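You operate a simulated robot arm through the tools that you are given. There is no shell and no other tool. Be economical: measure what you need, move in short steps, check, and stop when the job is done.

Carry out the task below with a simulated robot arm. There is one attempt and no reset: what you move stays moved.

TASK
Take the red screw jar and leave it on the top of the purple felt mat. Then fetch the purple bead and set it on the blue savings book.
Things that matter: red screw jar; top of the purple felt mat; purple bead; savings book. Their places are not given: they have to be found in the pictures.

It is judged by the outcome, as a careful person would: the job done as asked, and still so three seconds after it is handed in. It fails if anything else is knocked over, pushed out of place, dropped, spilled or broken.

THE ROBOT
A 6-joint arm with a two-finger parallel gripper, fixed in place. Base frame: the origin is at the foot of the arm, x ahead of it, y to its left, z up; the work surface is at about z = 740. Lengths are in mm, angles in rad, forces in N, time in s.
With the tool pointing down near the work surface it reaches from about 260 to 680 mm from the base axis. Its first joint turns from -1.152 to 1.152 rad. Payload 2.9 kg.
Tool frame: the origin (TCP) lies between the finger pads and is the grasp point; the fingertips stand 30 mm ahead of it; z points along the fingers, y is the line along which they close. The gripper opens to 110 mm. The fingers are 20 mm wide and 10 mm thick; the gripper's body (48 by 112 mm) begins 55 mm behind the TCP.
Orientation is told as [roll, pitch, yaw] about the base's x, y, z axes, in that order, counted from this pose: with the fingers straight down and closing along the base's y, the tool's x points along the base's -x, its y along +y and its z along -z.

THE INTERFACE
- The arm moves only by the tool move_arm. Its argument "deltas" is a list of rows, each a list of 6 numbers: the shift along the tool's x, y, z in mm, then the turn, a rotation vector about the tool's x, y, z in rad. In form: [[x, y, z, rx, ry, rz], ...]. A call has 1 to 10 rows; each row shifts and turns the commanded pose from where the row before left it, along the tool's axes as they then stand. "grip" is the opening in per cent of the stroke, from 0 (shut) to 100 (fully open), set as the call begins (left out, the last holds). A row lasts 0.2 s, in which the tool goes at most 50 mm and 0.15 rad; a call with a longer step from one row to the next is refused whole, and so is a gripper value outside its range. A pose out of reach is approached as far as the arm can. The call stops where the force on the tool passes 40 N (or 10 N more than at its start, if that is more) or the arm is blocked; 0.2 s more then pass. The fingers move at their own pace (about 108 mm/s each) and stop on an object; they squeeze with about 39 N. The grip force told is the motor's: it shows also when the fingers shut on nothing. Time passes only in rows, and 0.2 s behind the last, so rows that do not move let the fingers close. It gives the time, the measured TCP pose, the force on the tool (base axes), the opening and the grip force at its end, in the units of the frame above (readings bear some noise), and new pictures: "views" is both (left out), scene, wrist or none.
- Cameras (640 x 400 px; columns grow to the right, rows downward): "scene" is fixed at [60.7, 423.7, 1383.4]; the picture's right is [-0.87, -0.48, 0.00], its down [-0.28, 0.51, -0.81] and it looks along [0.39, -0.71, -0.59] (base axes); focal length 343 px, centre (320, 200). "wrist" rides on the gripper at [-36, 0, -57] in the tool frame; the picture's right is [0.00, -1.00, 0.00], its down [0.97, 0.00, -0.24] and it looks along [0.24, 0.00, 0.97] (tool axes); focal length 218 px, centre (320, 200).
- locate(camera, pixels): for up to 12 pixels [column, row] of the newest picture of that camera ("zoom" is the newest enlarged one), the place [x, y, z] in the base frame of the surface seen there, good to about 2 mm. No time passes.
- close_up(camera, box): a new picture of the part [left, top, right, bottom] of that camera's present view, enlarged. No time passes.
- hand_in(): hands the job in; it is judged then, once.

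Work in short steps. Measure before you move; look again where a grasp or a placing could have gone wrong, and mend it. You have 80 turns and 120 pictures in all, those below and enlarged ones among them. Open the gripper and draw the arm clear of the work before you hand the job in, unless the task says otherwise; then end with one line.

The tools are called as name(argument=value, ...) on one line, values as JSON. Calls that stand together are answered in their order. move_arm: Moves the arm, as the interface text tells. Its arguments: {"type":"object","properties":{"deltas":{"type":"array","items":{"type":"array","items":{"type":"number"}}},"grip":{"type":"number"},"views":{"type":"string","enum":["both","scene","wrist","none"]}},"required":["deltas"]} The other tools are called the same way: locate (camera, pixels) gives the place of the surface under pixels of a picture; close_up (camera, box) takes an enlarged picture of a part of a camera's view; hand_in () hands the job in.

At the start:

```text
clock: 0.0
tcp_pos: [381.5, -88.3, 1055.1]
tcp_rot: [0.0, 0.0, 0.001]
wrist_force: [-0.1, -0.4, -1.0]
opening: 109.8
grip_force: 0.0
```

scene: 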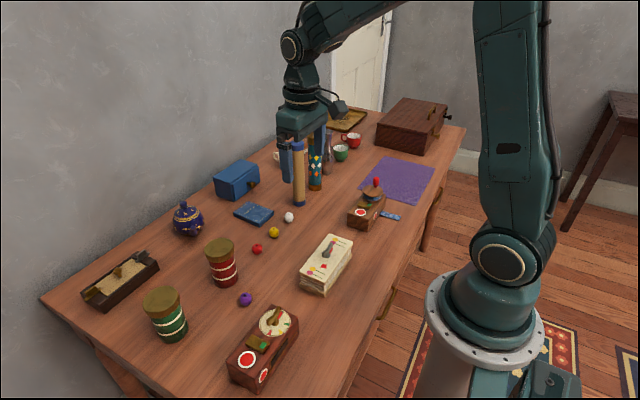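
wrist: 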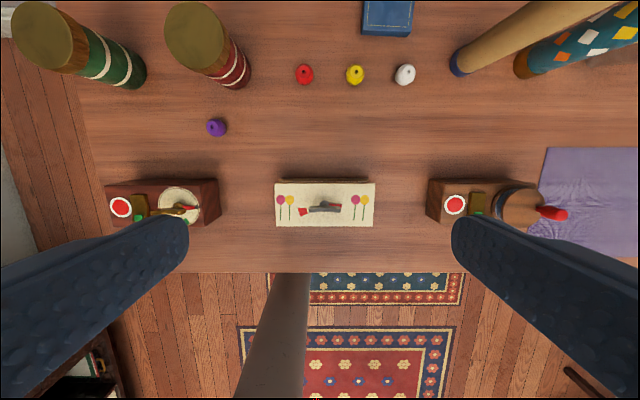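

The red jar appears at scene (222,262), the mat at (398,180), the bead at (245,299) and the blue book at (254,213). I'll measure them.

locate(camera="scene", pixels=[[219, 247], [225, 275], [229, 284], [245, 296], [254, 213], [236, 212], [257, 224], [274, 210], [400, 180], [385, 157], [433, 166], [362, 187]])

close_up(camera="scene", box=[140, 180, 300, 340])

close_up(camera="scene", box=[270, 90, 450, 240])

```text
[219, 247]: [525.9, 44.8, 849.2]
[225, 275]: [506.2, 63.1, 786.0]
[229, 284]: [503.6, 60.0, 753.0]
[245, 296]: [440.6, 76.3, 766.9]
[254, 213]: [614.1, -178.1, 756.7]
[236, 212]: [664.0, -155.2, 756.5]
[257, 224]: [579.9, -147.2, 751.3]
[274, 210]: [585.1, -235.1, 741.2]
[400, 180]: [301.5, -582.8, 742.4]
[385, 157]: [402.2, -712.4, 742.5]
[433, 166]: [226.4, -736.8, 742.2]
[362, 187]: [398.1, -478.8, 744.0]
```

```text
2.50 times, centred on (220, 260) of scene
```

zoom: 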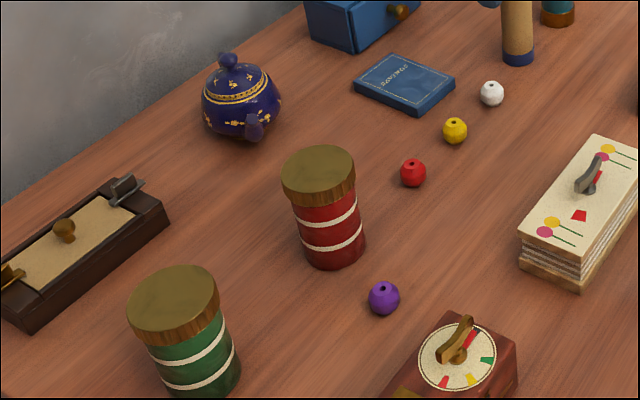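

```text
2.67 times, centred on (360, 165) of scene
```

zoom: 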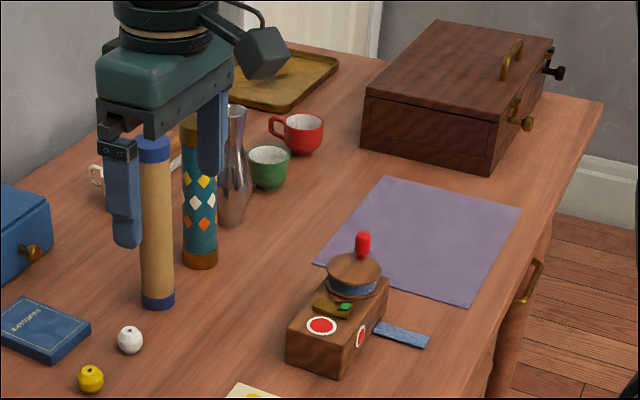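

locate(camera="scene", pixels=[[206, 250], [219, 241], [232.5, 250], [221, 256], [219, 248], [376, 183], [380, 201], [351, 217], [372, 223], [414, 202], [400, 214], [386, 206]])

locate(camera="wrist", pixels=[[195, 38], [220, 62], [245, 85], [236, 55], [216, 127], [388, 16], [363, 34], [409, 35], [545, 150], [530, 230], [600, 200], [561, 214]])

close_up(camera="wrist", box=[150, 0, 310, 100])

```text
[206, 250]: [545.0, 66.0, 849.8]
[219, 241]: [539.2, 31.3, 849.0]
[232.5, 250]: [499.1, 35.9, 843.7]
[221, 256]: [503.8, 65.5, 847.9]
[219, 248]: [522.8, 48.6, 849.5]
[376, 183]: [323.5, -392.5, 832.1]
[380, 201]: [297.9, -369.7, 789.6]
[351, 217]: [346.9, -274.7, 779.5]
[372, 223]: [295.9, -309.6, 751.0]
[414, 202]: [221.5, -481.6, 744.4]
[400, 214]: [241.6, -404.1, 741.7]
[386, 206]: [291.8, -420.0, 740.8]
```

```text
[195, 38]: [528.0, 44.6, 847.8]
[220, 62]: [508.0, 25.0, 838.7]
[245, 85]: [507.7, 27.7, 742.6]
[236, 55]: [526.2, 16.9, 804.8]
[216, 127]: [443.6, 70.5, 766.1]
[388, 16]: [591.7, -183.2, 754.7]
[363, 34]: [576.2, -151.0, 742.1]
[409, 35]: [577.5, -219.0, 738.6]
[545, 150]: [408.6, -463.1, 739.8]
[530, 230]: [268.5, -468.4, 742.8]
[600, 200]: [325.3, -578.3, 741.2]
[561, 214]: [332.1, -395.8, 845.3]
```

```text
4.00 times, centred on (230, 50) of wrist
```

zoom: 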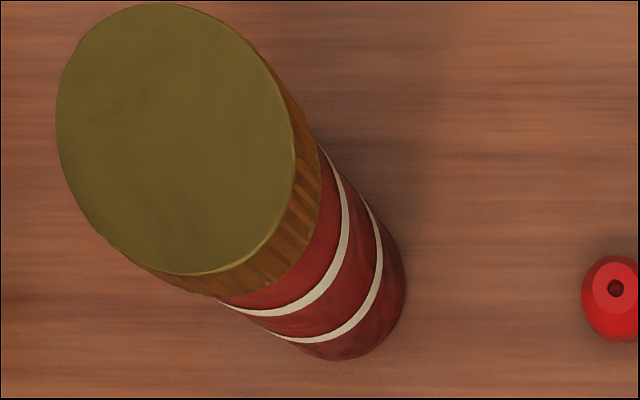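

Jar centre is about (523,47) with its lid top at 849; the mat spans y -465 to about -720, x 225–400. I'll move above the jar with the gripper open.

move_arm(deltas=[[-28.3, 27.1, 0, 0, 0, 0], [-28.3, 27.1, 0, 0, 0, 0], [-28.3, 27.1, 0, 0, 0, 0], [-28.3, 27.1, 0, 0, 0, 0], [-28.3, 27.1, 0, 0, 0, 0], [0, 0, 40, 0, 0, 0], [0, 0, 40, 0, 0, 0], [0, 0, 30, 0, 0, 0]], grip=100)

```text
clock: 1.8
tcp_pos: [522.8, 48.5, 945.5]
tcp_rot: [0.001, 0.0, 0.0]
wrist_force: [-0.2, -0.4, 1.2]
opening: 110.1
grip_force: 0.1
```

scene: 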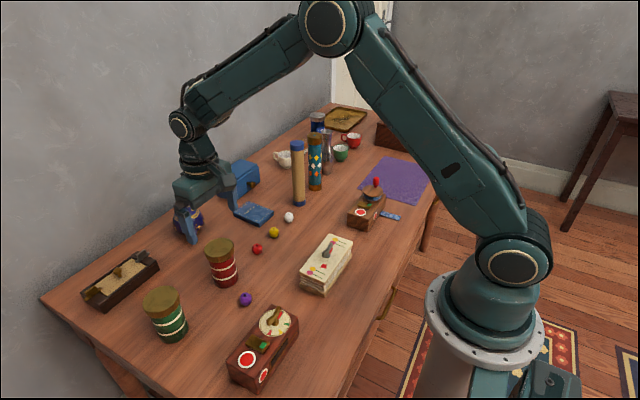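
wrist: 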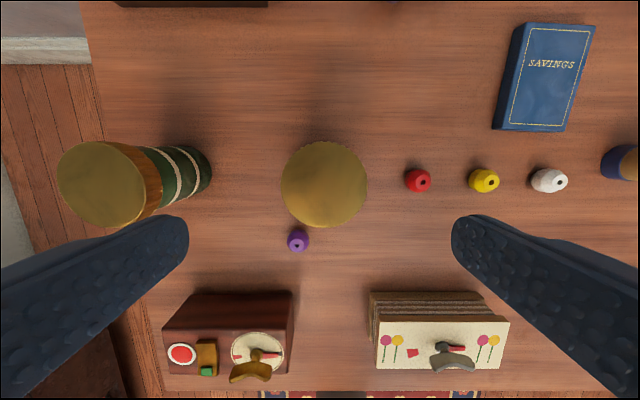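

locate(camera="wrist", pixels=[[324, 184], [283, 184], [366, 184], [324, 143], [324, 226], [150, 175], [298, 239], [550, 75], [527, 23], [595, 25], [565, 131], [500, 128]])

```text
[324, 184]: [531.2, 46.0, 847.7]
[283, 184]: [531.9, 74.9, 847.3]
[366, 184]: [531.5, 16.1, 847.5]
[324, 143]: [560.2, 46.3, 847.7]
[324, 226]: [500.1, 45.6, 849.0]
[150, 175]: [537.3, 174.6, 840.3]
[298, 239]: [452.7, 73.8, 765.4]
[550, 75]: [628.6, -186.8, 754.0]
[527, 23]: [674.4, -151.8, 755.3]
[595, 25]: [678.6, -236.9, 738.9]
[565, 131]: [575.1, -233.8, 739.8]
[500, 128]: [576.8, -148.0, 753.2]
```

Jar centre is about (527,46.5); fingers clear the green jar. Descending to lid height and closing.

move_arm(deltas=[[-4, -2, 30, 0, 0, 0], [0, 0, 30, 0, 0, 0], [0, 0, 30, 0, 0, 0], [0, 0, 28, 0, 0, 0]])

move_arm(deltas=[[0, 0, 0, 0, 0, 0], [0, 0, 0, 0, 0, 0], [0, 0, 0, 0, 0, 0], [0, 0, 0, 0, 0, 0]], grip=0)

```text
clock: 2.8
tcp_pos: [526.5, 46.2, 827.7]
tcp_rot: [0.0, -0.001, 0.0]
wrist_force: [0.4, -0.9, 0.3]
opening: 110.2
grip_force: 0.1
```

scene: 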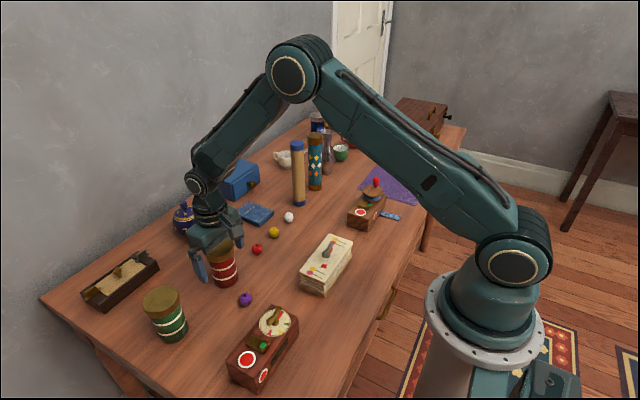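
wrist: 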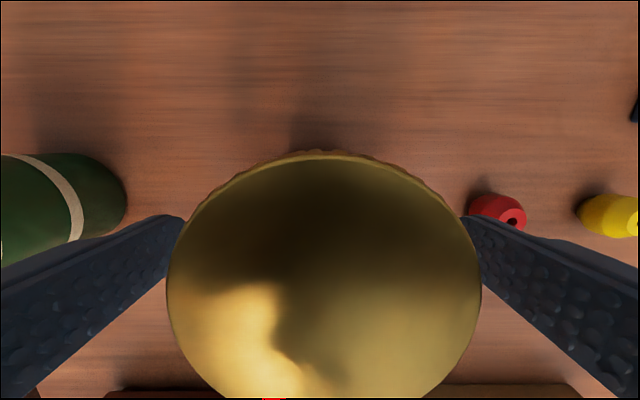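

```text
clock: 3.8
tcp_pos: [526.9, 45.1, 828.5]
tcp_rot: [0.0, 0.001, 0.0]
wrist_force: [0.4, -0.9, -0.5]
opening: 61.8
grip_force: 39.1
```

scene: 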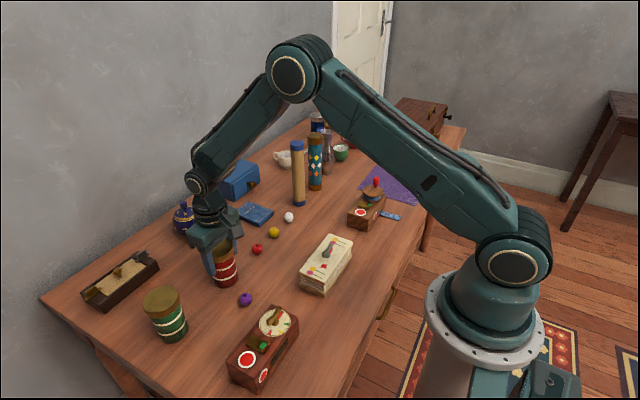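
wrist: 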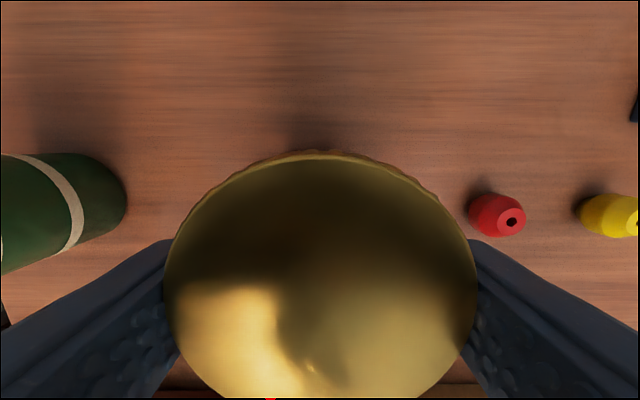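

Grip at 61.8 mm on the lid, 39 N. A small lift first, to see that lid and jar rise together.

move_arm(deltas=[[0, 0, -10, 0, 0, 0], [0, 0, -20, 0, 0, 0], [0, 0, 0, 0, 0, 0]], views="none")

close_up(camera="scene", box=[150, 190, 310, 290])

```text
clock: 4.6
tcp_pos: [526.4, 44.5, 859.6]
tcp_rot: [-0.001, -0.001, 0.001]
wrist_force: [0.1, 0.2, -1.4]
opening: 61.5
grip_force: 39.1
```

```text
4.00 times, centred on (230, 240) of scene
```

zoom: 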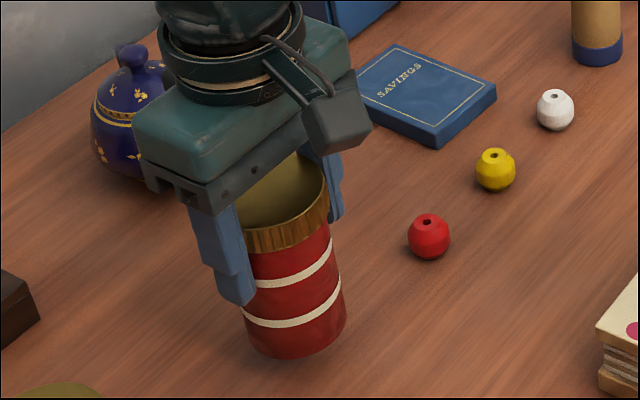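

locate(camera="zoom", pixels=[[293, 352], [300, 300], [293, 245], [310, 365]])

```text
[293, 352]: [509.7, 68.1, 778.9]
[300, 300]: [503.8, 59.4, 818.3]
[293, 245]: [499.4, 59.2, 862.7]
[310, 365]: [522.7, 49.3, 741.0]
```

Jar lifted whole (bottom now about 774). Raising high and carrying toward the mat.

move_arm(deltas=[[0, 0, -40, 0, 0, 0], [0, 0, -45, 0, 0, 0], [0, 0, -45, 0, 0, 0], [0, 0, -40, 0, 0, 0], [10, -30, 0, 0, 0, 0], [13, -38, 0, 0, 0, 0], [13, -38, 0, 0, 0, 0], [13, -38, 0, 0, 0, 0], [13, -38, 0, 0, 0, 0], [13, -38, 0, 0, 0, 0]], views="none")

move_arm(deltas=[[13, -38, 0, 0, 0, 0], [13, -38, 0, 0, 0, 0], [13, -38, 0, 0, 0, 0], [13, -38, 0, 0, 0, 0], [13, -38, 0, 0, 0, 0], [13, -38, 0, 0, 0, 0], [13, -38, 0, 0, 0, 0], [13, -38, 0, 0, 0, 0], [17, -60, 0, 0, 0, 0]], views="both")

```text
clock: 6.8
tcp_pos: [451.5, -174.9, 1026.3]
tcp_rot: [0.0, -0.001, 0.0]
wrist_force: [1.0, -0.3, -1.4]
opening: 61.7
grip_force: 38.9
```

```text
refused: row 9 steps farther than a row can; nothing moved
```

Now at (451,-175); ten equal steps take it to (330,-540).

move_arm(deltas=[[12.1, -36.5, 0, 0, 0, 0], [12.1, -36.5, 0, 0, 0, 0], [12.1, -36.5, 0, 0, 0, 0], [12.1, -36.5, 0, 0, 0, 0], [12.1, -36.5, 0, 0, 0, 0], [12.1, -36.5, 0, 0, 0, 0], [12.1, -36.5, 0, 0, 0, 0], [12.1, -36.5, 0, 0, 0, 0], [12.1, -36.5, 0, 0, 0, 0], [12.1, -36.5, 0, 0, 0, 0]])

```text
clock: 9.0
tcp_pos: [331.2, -539.1, 1027.5]
tcp_rot: [0.003, 0.001, 0.001]
wrist_force: [-0.6, 0.4, -2.1]
opening: 61.4
grip_force: 38.9
```

scene: 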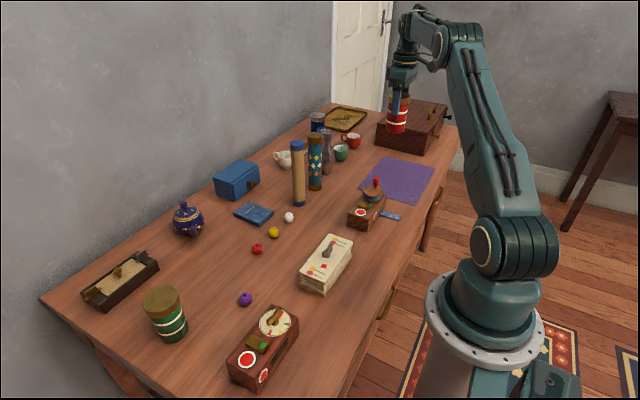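
wrist: 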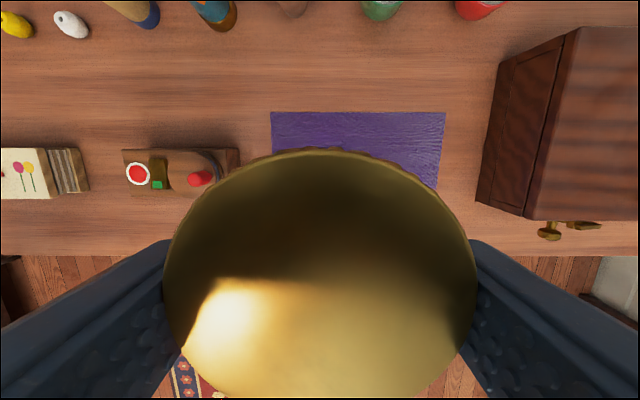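

locate(camera="wrist", pixels=[[273, 114], [443, 114], [437, 187], [272, 153], [198, 178], [482, 200], [210, 190]])

locate(camera="scene", pixels=[[362, 187], [418, 201], [433, 166], [386, 158], [377, 134], [428, 156]])

```text
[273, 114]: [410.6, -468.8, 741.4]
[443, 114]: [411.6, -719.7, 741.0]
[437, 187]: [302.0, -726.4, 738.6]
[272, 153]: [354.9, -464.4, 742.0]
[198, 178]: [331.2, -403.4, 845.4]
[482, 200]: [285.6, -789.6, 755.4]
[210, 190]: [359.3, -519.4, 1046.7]
```

```text
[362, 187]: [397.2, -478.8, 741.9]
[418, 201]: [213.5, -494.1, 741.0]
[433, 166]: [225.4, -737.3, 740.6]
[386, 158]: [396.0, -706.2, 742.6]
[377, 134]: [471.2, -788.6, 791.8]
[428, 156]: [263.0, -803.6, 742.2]
```

The spot is well inside the mat (y −468…−720, x 215…410). Lowering to just above contact.

move_arm(deltas=[[0, -3, 40, 0, 0, 0], [0, -3, 40, 0, 0, 0], [0, 0, 40, 0, 0, 0], [0, 0, 35, 0, 0, 0], [0, 0, 20, 0, 0, 0], [0, 0, 10, 0, 0, 0], [0, 0, 5, 0, 0, 0]], views="scene")

close_up(camera="scene", box=[330, 110, 450, 220])

```text
clock: 10.6
tcp_pos: [330.1, -545.0, 838.1]
tcp_rot: [-0.001, 0.0, -0.001]
wrist_force: [-0.8, -0.1, -2.0]
opening: 61.6
grip_force: 39.1
```

scene: 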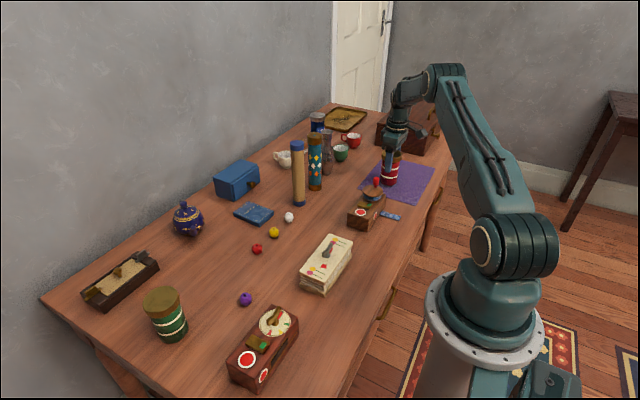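

```text
3.64 times, centred on (390, 165) of scene
```

zoom: 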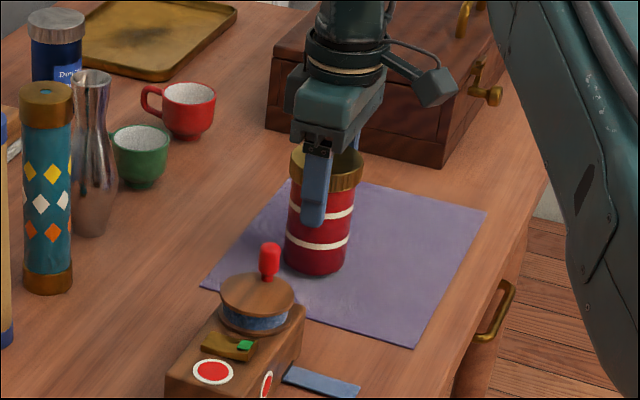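

Held at 838; contact expected near 830. Lowering in 2 mm steps.

move_arm(deltas=[[0, 0, 2, 0, 0, 0], [0, 0, 2, 0, 0, 0], [0, 0, 2, 0, 0, 0], [0, 0, 1, 0, 0, 0], [0, 0, 0, 0, 0, 0]], views="none")

```text
clock: 11.8
tcp_pos: [330.9, -544.4, 830.6]
tcp_rot: [0.001, -0.001, -0.001]
wrist_force: [-0.5, -0.1, -1.7]
opening: 61.4
grip_force: 39.4
```

move_arm(deltas=[[0, 0, 1, 0, 0, 0], [0, 0, 0, 0, 0, 0]], views="none")

move_arm(deltas=[[0, 0, 1, 0, 0, 0], [0, 0, 0, 0, 0, 0]], views="none")

```text
clock: 12.4
tcp_pos: [331.7, -545.9, 828.9]
tcp_rot: [0.0, -0.001, -0.001]
wrist_force: [-1.1, 1.0, 3.0]
opening: 61.8
grip_force: 39.1
```

```text
clock: 13.0
tcp_pos: [330.4, -545.7, 829.8]
tcp_rot: [-0.001, 0.0, 0.0]
wrist_force: [-3.6, 2.4, 12.4]
opening: 61.6
grip_force: 39.1
```

Upward force rises to 12 N: the jar is on the mat. Ease up 1 mm, release, and go up.

move_arm(deltas=[[0, 0, -1, 0, 0, 0], [0, 0, 0, 0, 0, 0]], views="none")

move_arm(deltas=[[0, 0, 0, 0, 0, 0], [0, 0, 0, 0, 0, 0], [0, 0, 0, 0, 0, 0], [0, 0, -20, 0, 0, 0], [0, 0, -40, 0, 0, 0], [0, 0, -45, 0, 0, 0], [0, 0, -45, 0, 0, 0], [0, 0, -40, 0, 0, 0]], grip=95)

```text
clock: 13.6
tcp_pos: [330.8, -546.3, 829.9]
tcp_rot: [-0.003, 0.0, 0.0]
wrist_force: [-1.5, -1.2, 8.5]
opening: 61.6
grip_force: 39.5
```

```text
clock: 15.4
tcp_pos: [329.9, -544.9, 1020.3]
tcp_rot: [-0.001, 0.0, 0.0]
wrist_force: [0.2, 0.0, 0.2]
opening: 104.4
grip_force: 0.1
```

scene: 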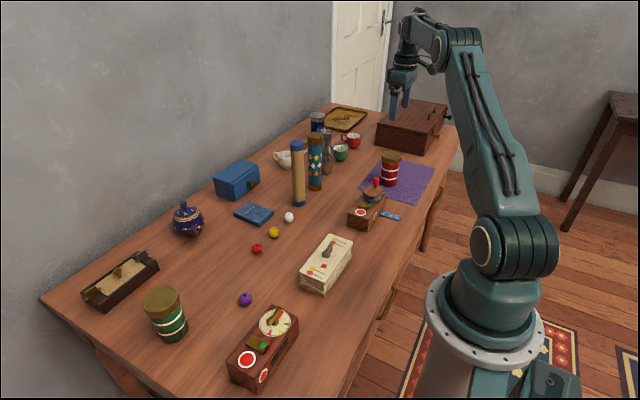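
wrist: 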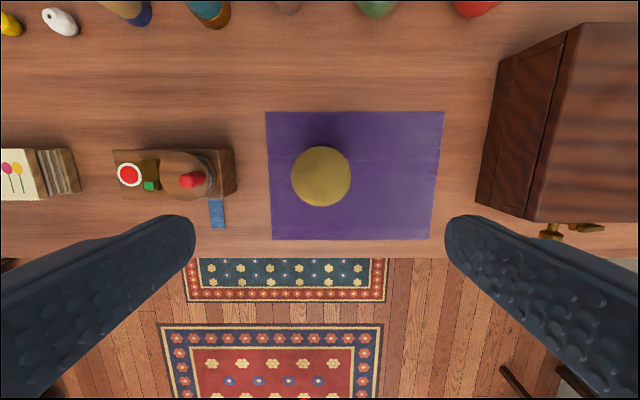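

Jar stands upright inside the mat. Now back to the bead at about (447,72).

move_arm(deltas=[[-8, 44, 0, 0, 0, 0], [-8, 44, 0, 0, 0, 0], [-8, 44, 0, 0, 0, 0], [-8, 44, 0, 0, 0, 0], [-8, 44, 0, 0, 0, 0], [-8, 44, 0, 0, 0, 0], [-8, 44, 0, 0, 0, 0], [-8, 44, 0, 0, 0, 0], [-8, 44, 0, 0, 0, 0], [-8, 44, 0, 0, 0, 0]], grip=50, views="none")

move_arm(deltas=[[-8, 44, 0, 0, 0, 0], [-8, 44, 0, 0, 0, 0], [-8, 44, 0, 0, 0, 0], [-8, 44, 0, 0, 0, 0], [0, 1, 40, 0, 0, 0], [0, 0, 40, 0, 0, 0], [0, 0, 20, 0, 0, 0]])

```text
clock: 17.6
tcp_pos: [410.0, -105.5, 1020.0]
tcp_rot: [0.0, -0.001, -0.001]
wrist_force: [-0.1, -0.5, 0.3]
opening: 55.2
grip_force: 0.1
```

```text
clock: 19.2
tcp_pos: [441.8, 70.2, 920.7]
tcp_rot: [0.0, 0.002, 0.001]
wrist_force: [-0.3, 0.3, -0.2]
opening: 54.9
grip_force: 0.0
```

scene: 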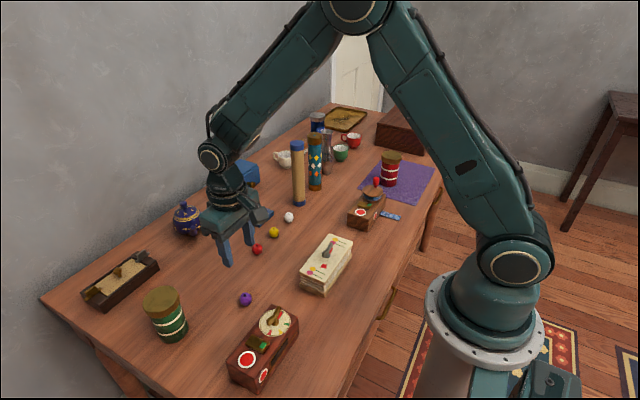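
wrist: 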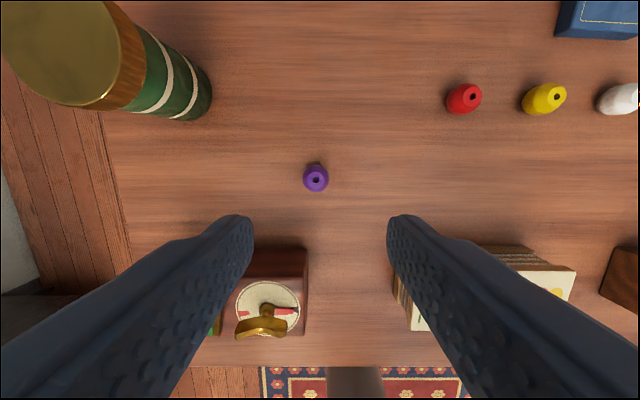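

close_up(camera="wrist", box=[280, 150, 360, 210])

locate(camera="wrist", pixels=[[316, 180], [304, 179], [328, 179], [316, 168], [316, 190], [275, 248], [303, 248], [268, 310], [262, 322], [305, 265], [400, 260], [305, 300]])

```text
6.67 times, centred on (320, 180) of wrist
```

zoom: 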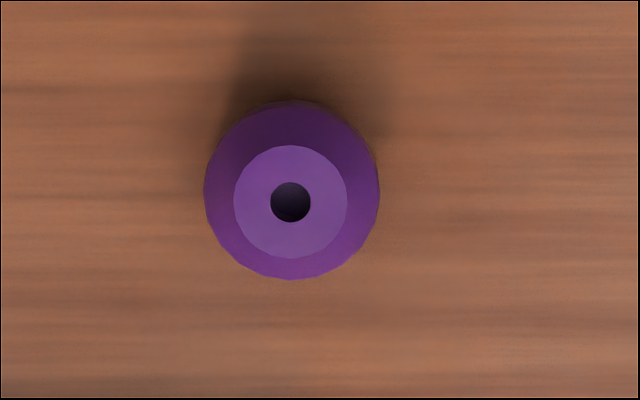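

```text
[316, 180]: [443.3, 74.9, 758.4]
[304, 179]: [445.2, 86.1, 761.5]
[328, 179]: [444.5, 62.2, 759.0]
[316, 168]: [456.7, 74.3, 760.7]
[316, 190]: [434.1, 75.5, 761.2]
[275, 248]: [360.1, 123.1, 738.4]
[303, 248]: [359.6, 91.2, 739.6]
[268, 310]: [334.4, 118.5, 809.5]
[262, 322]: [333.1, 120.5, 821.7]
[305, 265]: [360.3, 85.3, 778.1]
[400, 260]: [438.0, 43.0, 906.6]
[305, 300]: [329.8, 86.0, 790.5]
```

Bead centre is (445,74.5), diameter about 24. Descend to TCP z ≈ 774 (tips 744).

move_arm(deltas=[[-3, 4, 40, 0, 0, 0], [0, 0, 40, 0, 0, 0], [0, 0, 40, 0, 0, 0], [0, 0, 20, 0, 0, 0], [0, 0, 6, 0, 0, 0], [0, 0, 0, 0, 0, 0]], views="wrist")

```text
clock: 20.6
tcp_pos: [444.5, 75.5, 774.7]
tcp_rot: [0.001, 0.0, -0.001]
wrist_force: [0.1, 0.0, -0.3]
opening: 55.2
grip_force: 0.1
```

wrist: 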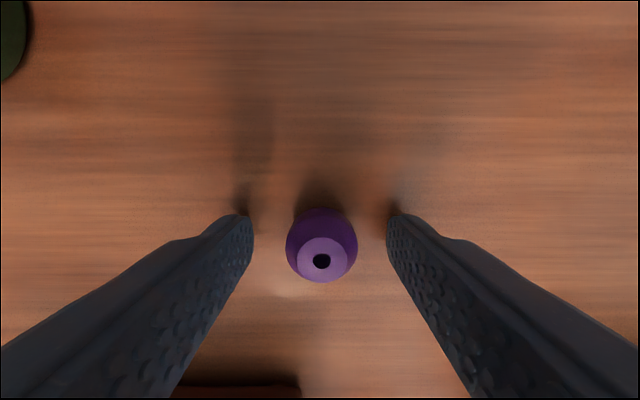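

Bead is centred between the fingers. Closing and then lifting a little.

move_arm(deltas=[[0, 0, 0, 0, 0, 0], [0, 0, 0, 0, 0, 0], [0, 0, 0, 0, 0, 0]], grip=0, views="none")

move_arm(deltas=[[0, 0, -15, 0, 0, 0], [0, 0, -30, 0, 0, 0], [0, 0, 0, 0, 0, 0]], views="wrist")

```text
clock: 21.4
tcp_pos: [445.0, 75.7, 774.4]
tcp_rot: [-0.001, 0.0, 0.001]
wrist_force: [0.0, 0.7, 0.0]
opening: 19.4
grip_force: 39.1
```

```text
clock: 22.2
tcp_pos: [446.6, 74.3, 819.3]
tcp_rot: [-0.001, -0.001, -0.001]
wrist_force: [0.3, -0.2, -0.5]
opening: 19.8
grip_force: 39.0
```

wrist: 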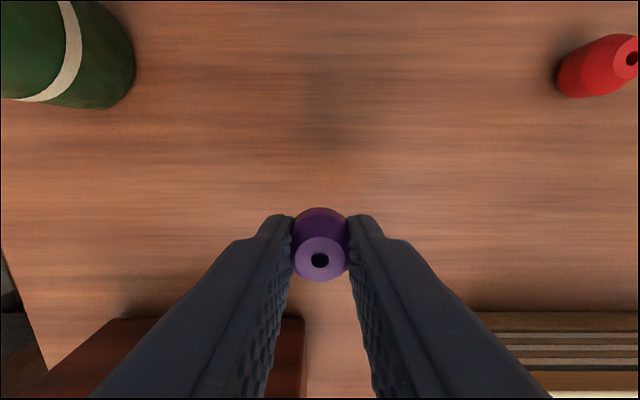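

Bead is held (19.4 mm, waist between pads). Raise and move above the book, aiming at (605,-190).

move_arm(deltas=[[0, 0, -40, 0, 0, 0], [0, 0, -45, 0, 0, 0], [0, 0, -45, 0, 0, 0], [-22.6, -37.8, -10, 0, 0, 0], [-22.6, -37.8, 0, 0, 0, 0], [-22.6, -37.8, 0, 0, 0, 0], [-22.6, -37.8, 0, 0, 0, 0], [-22.6, -37.8, 0, 0, 0, 0], [-22.6, -37.8, 0, 0, 0, 0], [-22.6, -37.8, 0, 0, 0, 0]])

```text
clock: 24.4
tcp_pos: [605.6, -188.7, 958.7]
tcp_rot: [0.0, 0.001, 0.0]
wrist_force: [-0.2, 0.1, -0.3]
opening: 19.6
grip_force: 38.8
```

scene: 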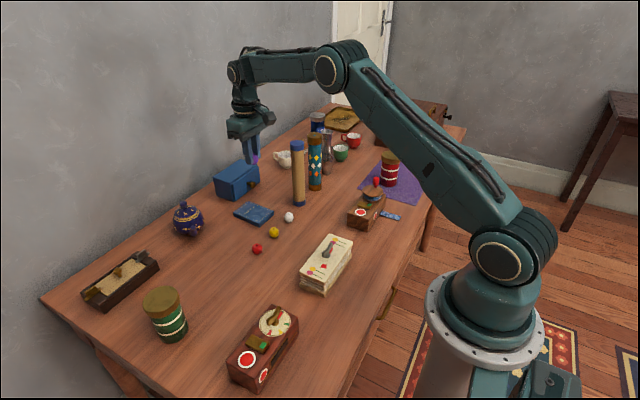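
wrist: 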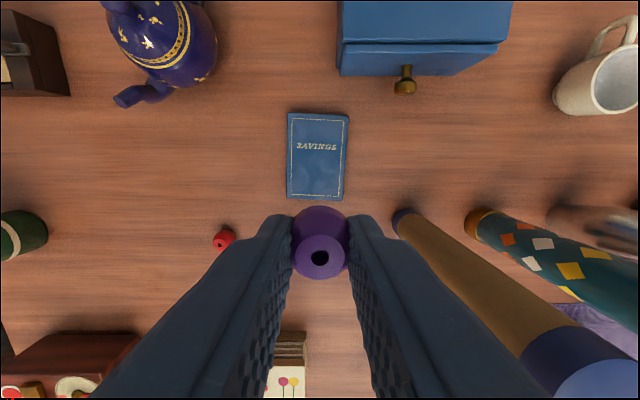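

locate(camera="wrist", pixels=[[290, 115], [346, 119], [288, 197], [341, 199], [316, 165], [403, 215], [600, 380], [540, 345], [420, 240], [404, 90], [420, 45]])

locate(camera="scene", pixels=[[297, 143], [291, 146], [299, 203], [257, 183], [253, 213]])

```text
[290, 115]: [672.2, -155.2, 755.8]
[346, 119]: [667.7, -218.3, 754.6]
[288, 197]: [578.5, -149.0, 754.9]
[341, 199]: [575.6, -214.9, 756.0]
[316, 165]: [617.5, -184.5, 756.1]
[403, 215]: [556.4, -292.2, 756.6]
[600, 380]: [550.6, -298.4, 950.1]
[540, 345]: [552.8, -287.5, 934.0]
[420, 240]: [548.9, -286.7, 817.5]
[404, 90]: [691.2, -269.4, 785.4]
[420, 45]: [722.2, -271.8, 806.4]
```

```text
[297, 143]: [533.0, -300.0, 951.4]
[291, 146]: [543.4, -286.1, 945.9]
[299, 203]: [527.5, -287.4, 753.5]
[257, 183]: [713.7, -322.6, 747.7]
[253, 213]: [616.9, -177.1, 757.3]
```

Book top spans x 577–670, y −150…−217 at z 755.5; the column at (540,−297) stays clear of the gripper. Move over (618,−184) and lower to 797.

move_arm(deltas=[[-12.5, 4.7, 20, 0, 0, 0], [0, 0, 40, 0, 0, 0], [0, 0, 40, 0, 0, 0], [0, 0, 35, 0, 0, 0], [0, 0, 20, 0, 0, 0], [0, 0, 7, 0, 0, 0], [0, 0, 0, 0, 0, 0]])

```text
clock: 26.0
tcp_pos: [616.3, -184.9, 795.5]
tcp_rot: [0.0, -0.001, 0.0]
wrist_force: [0.3, 1.3, -0.3]
opening: 19.7
grip_force: 39.1
```

scene: 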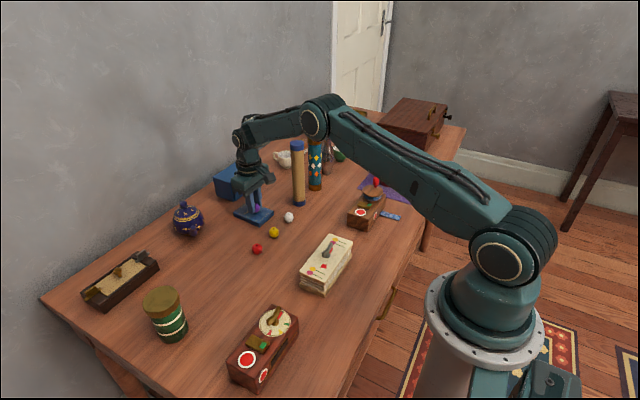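
wrist: 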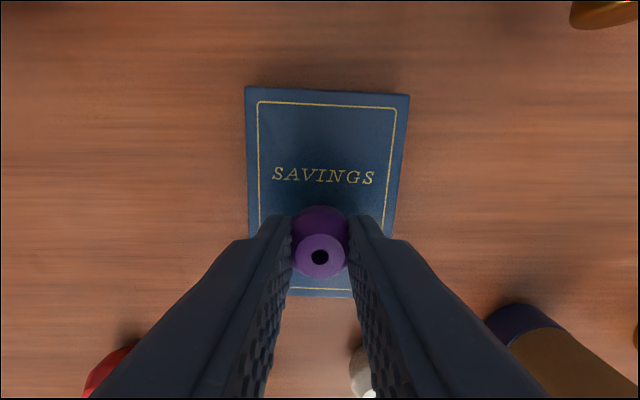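

Bead is over the book. Lowering in millimetre steps until contact.

move_arm(deltas=[[0, 0, 2, 0, 0, 0], [0, 0, 2, 0, 0, 0], [0, 0, 0, 0, 0, 0]], views="none")

move_arm(deltas=[[0, 0, 1, 0, 0, 0], [0, 0, 0, 0, 0, 0]], views="none")

```text
clock: 26.8
tcp_pos: [616.6, -182.8, 792.6]
tcp_rot: [0.0, 0.001, 0.0]
wrist_force: [0.0, -0.4, -0.9]
opening: 19.6
grip_force: 39.4
```

```text
clock: 27.4
tcp_pos: [616.5, -183.7, 791.6]
tcp_rot: [-0.001, 0.0, 0.0]
wrist_force: [-0.4, 1.0, 0.7]
opening: 19.9
grip_force: 38.6
```

move_arm(deltas=[[0, 0, 1, 0, 0, 0], [0, 0, 0, 0, 0, 0]], views="none")

move_arm(deltas=[[0, 0, 0.7, 0, 0, 0], [0, 0, 0, 0, 0, 0]], views="none")

```text
clock: 28.0
tcp_pos: [616.6, -183.7, 791.1]
tcp_rot: [0.001, -0.002, 0.0]
wrist_force: [0.9, -1.3, 4.4]
opening: 19.8
grip_force: 39.1
```

```text
clock: 28.6
tcp_pos: [616.1, -184.4, 790.0]
tcp_rot: [-0.001, 0.0, 0.001]
wrist_force: [0.6, 0.1, 3.5]
opening: 19.5
grip_force: 39.6
```

Contact force of about 4 N: the bead rests on the book. Opening modestly, then rising straight up.

move_arm(deltas=[[0, 0, 0, 0, 0, 0], [0, 0, 0, 0, 0, 0], [0, 0, 0, 0, 0, 0]], grip=45, views="wrist")

```text
clock: 29.4
tcp_pos: [616.9, -183.3, 790.4]
tcp_rot: [0.0, 0.0, 0.0]
wrist_force: [-0.1, 0.1, -0.9]
opening: 49.2
grip_force: 0.0
```

wrist: 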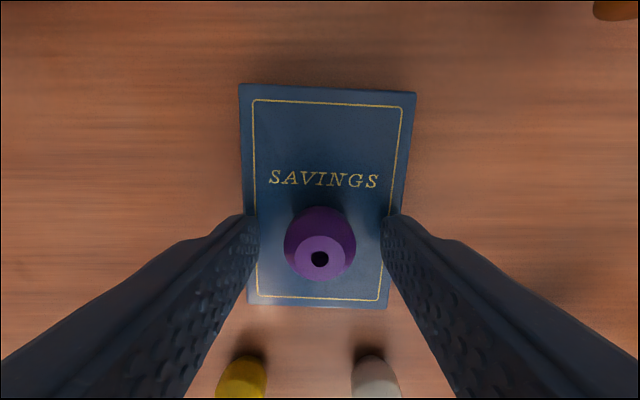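

The bead stands upright on the book; withdrawing upward and back toward the start pose.

move_arm(deltas=[[0, 0, -20, 0, 0, 0], [0, 0, -40, 0, 0, 0], [0, 0, -45, 0, 0, 0], [0, 0, -45, 0, 0, 0], [0, 0, -45, 0, 0, 0], [0, 0, -45, 0, 0, 0], [40, 15, 0, 0, 0, 0], [45, 20, 0, 0, 0, 0], [45, 20, 0, 0, 0, 0], [45, 20, 0, 0, 0, 0]])

close_up(camera="scene", box=[200, 150, 440, 300])

```text
clock: 31.6
tcp_pos: [440.4, -108.9, 1031.3]
tcp_rot: [0.0, -0.003, 0.0]
wrist_force: [-0.2, -0.4, -0.1]
opening: 49.8
grip_force: 0.1
```

scene: 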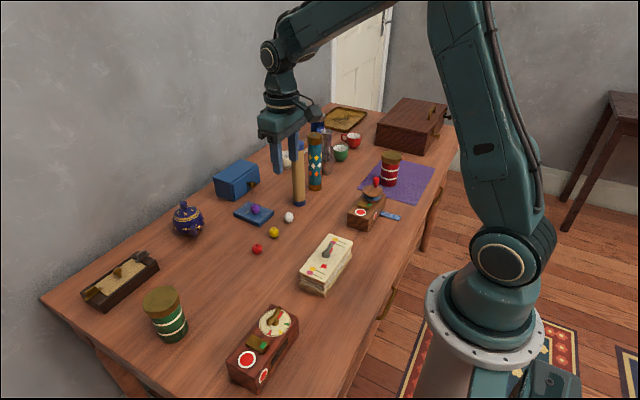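
wrist: 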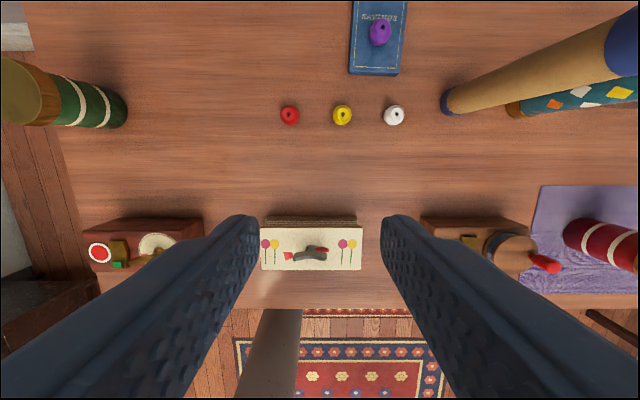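

```text
2.67 times, centred on (320, 225) of scene
```

zoom: 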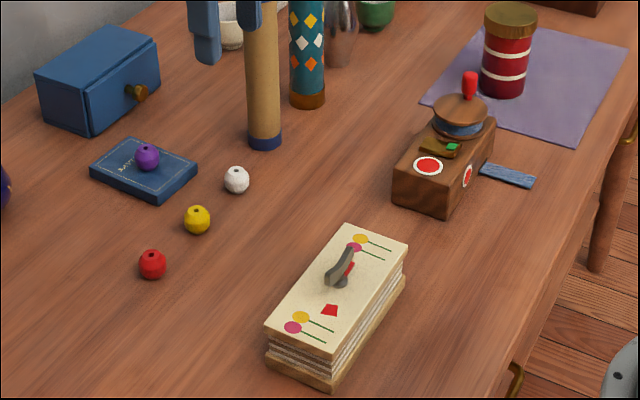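

Both objects appear in place; a quick check that the bead isn't moving.

move_arm(deltas=[[0, 0, 0, 0, 0, 0], [0, 0, 0, 0, 0, 0], [0, 0, 0, 0, 0, 0], [0, 0, 0, 0, 0, 0], [0, 0, 0, 0, 0, 0]], views="wrist")

locate(camera="wrist", pixels=[[380, 32]])

```text
clock: 32.8
tcp_pos: [441.0, -108.7, 1030.3]
tcp_rot: [-0.001, -0.001, 0.0]
wrist_force: [-0.1, 0.0, 0.2]
opening: 49.7
grip_force: 0.0
```

wrist: 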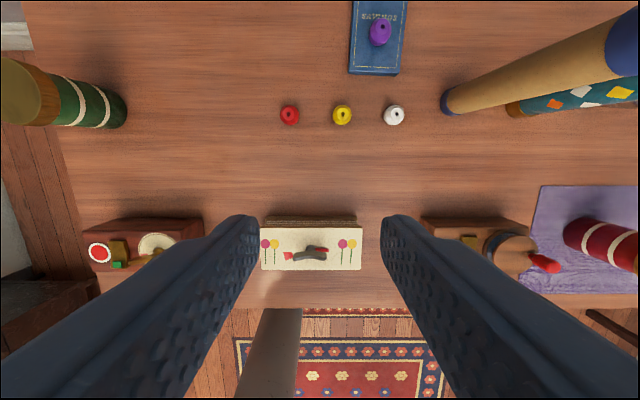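

```text
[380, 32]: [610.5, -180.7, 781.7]
```

The bead is at rest on the book; handing in.

hand_in()

```text
The job is handed in.
```

The red screw jar is standing upright on the purple felt mat and the purple bead is resting on the blue savings book; nothing else was disturbed, and the arm was clear with the gripper open when I handed in.
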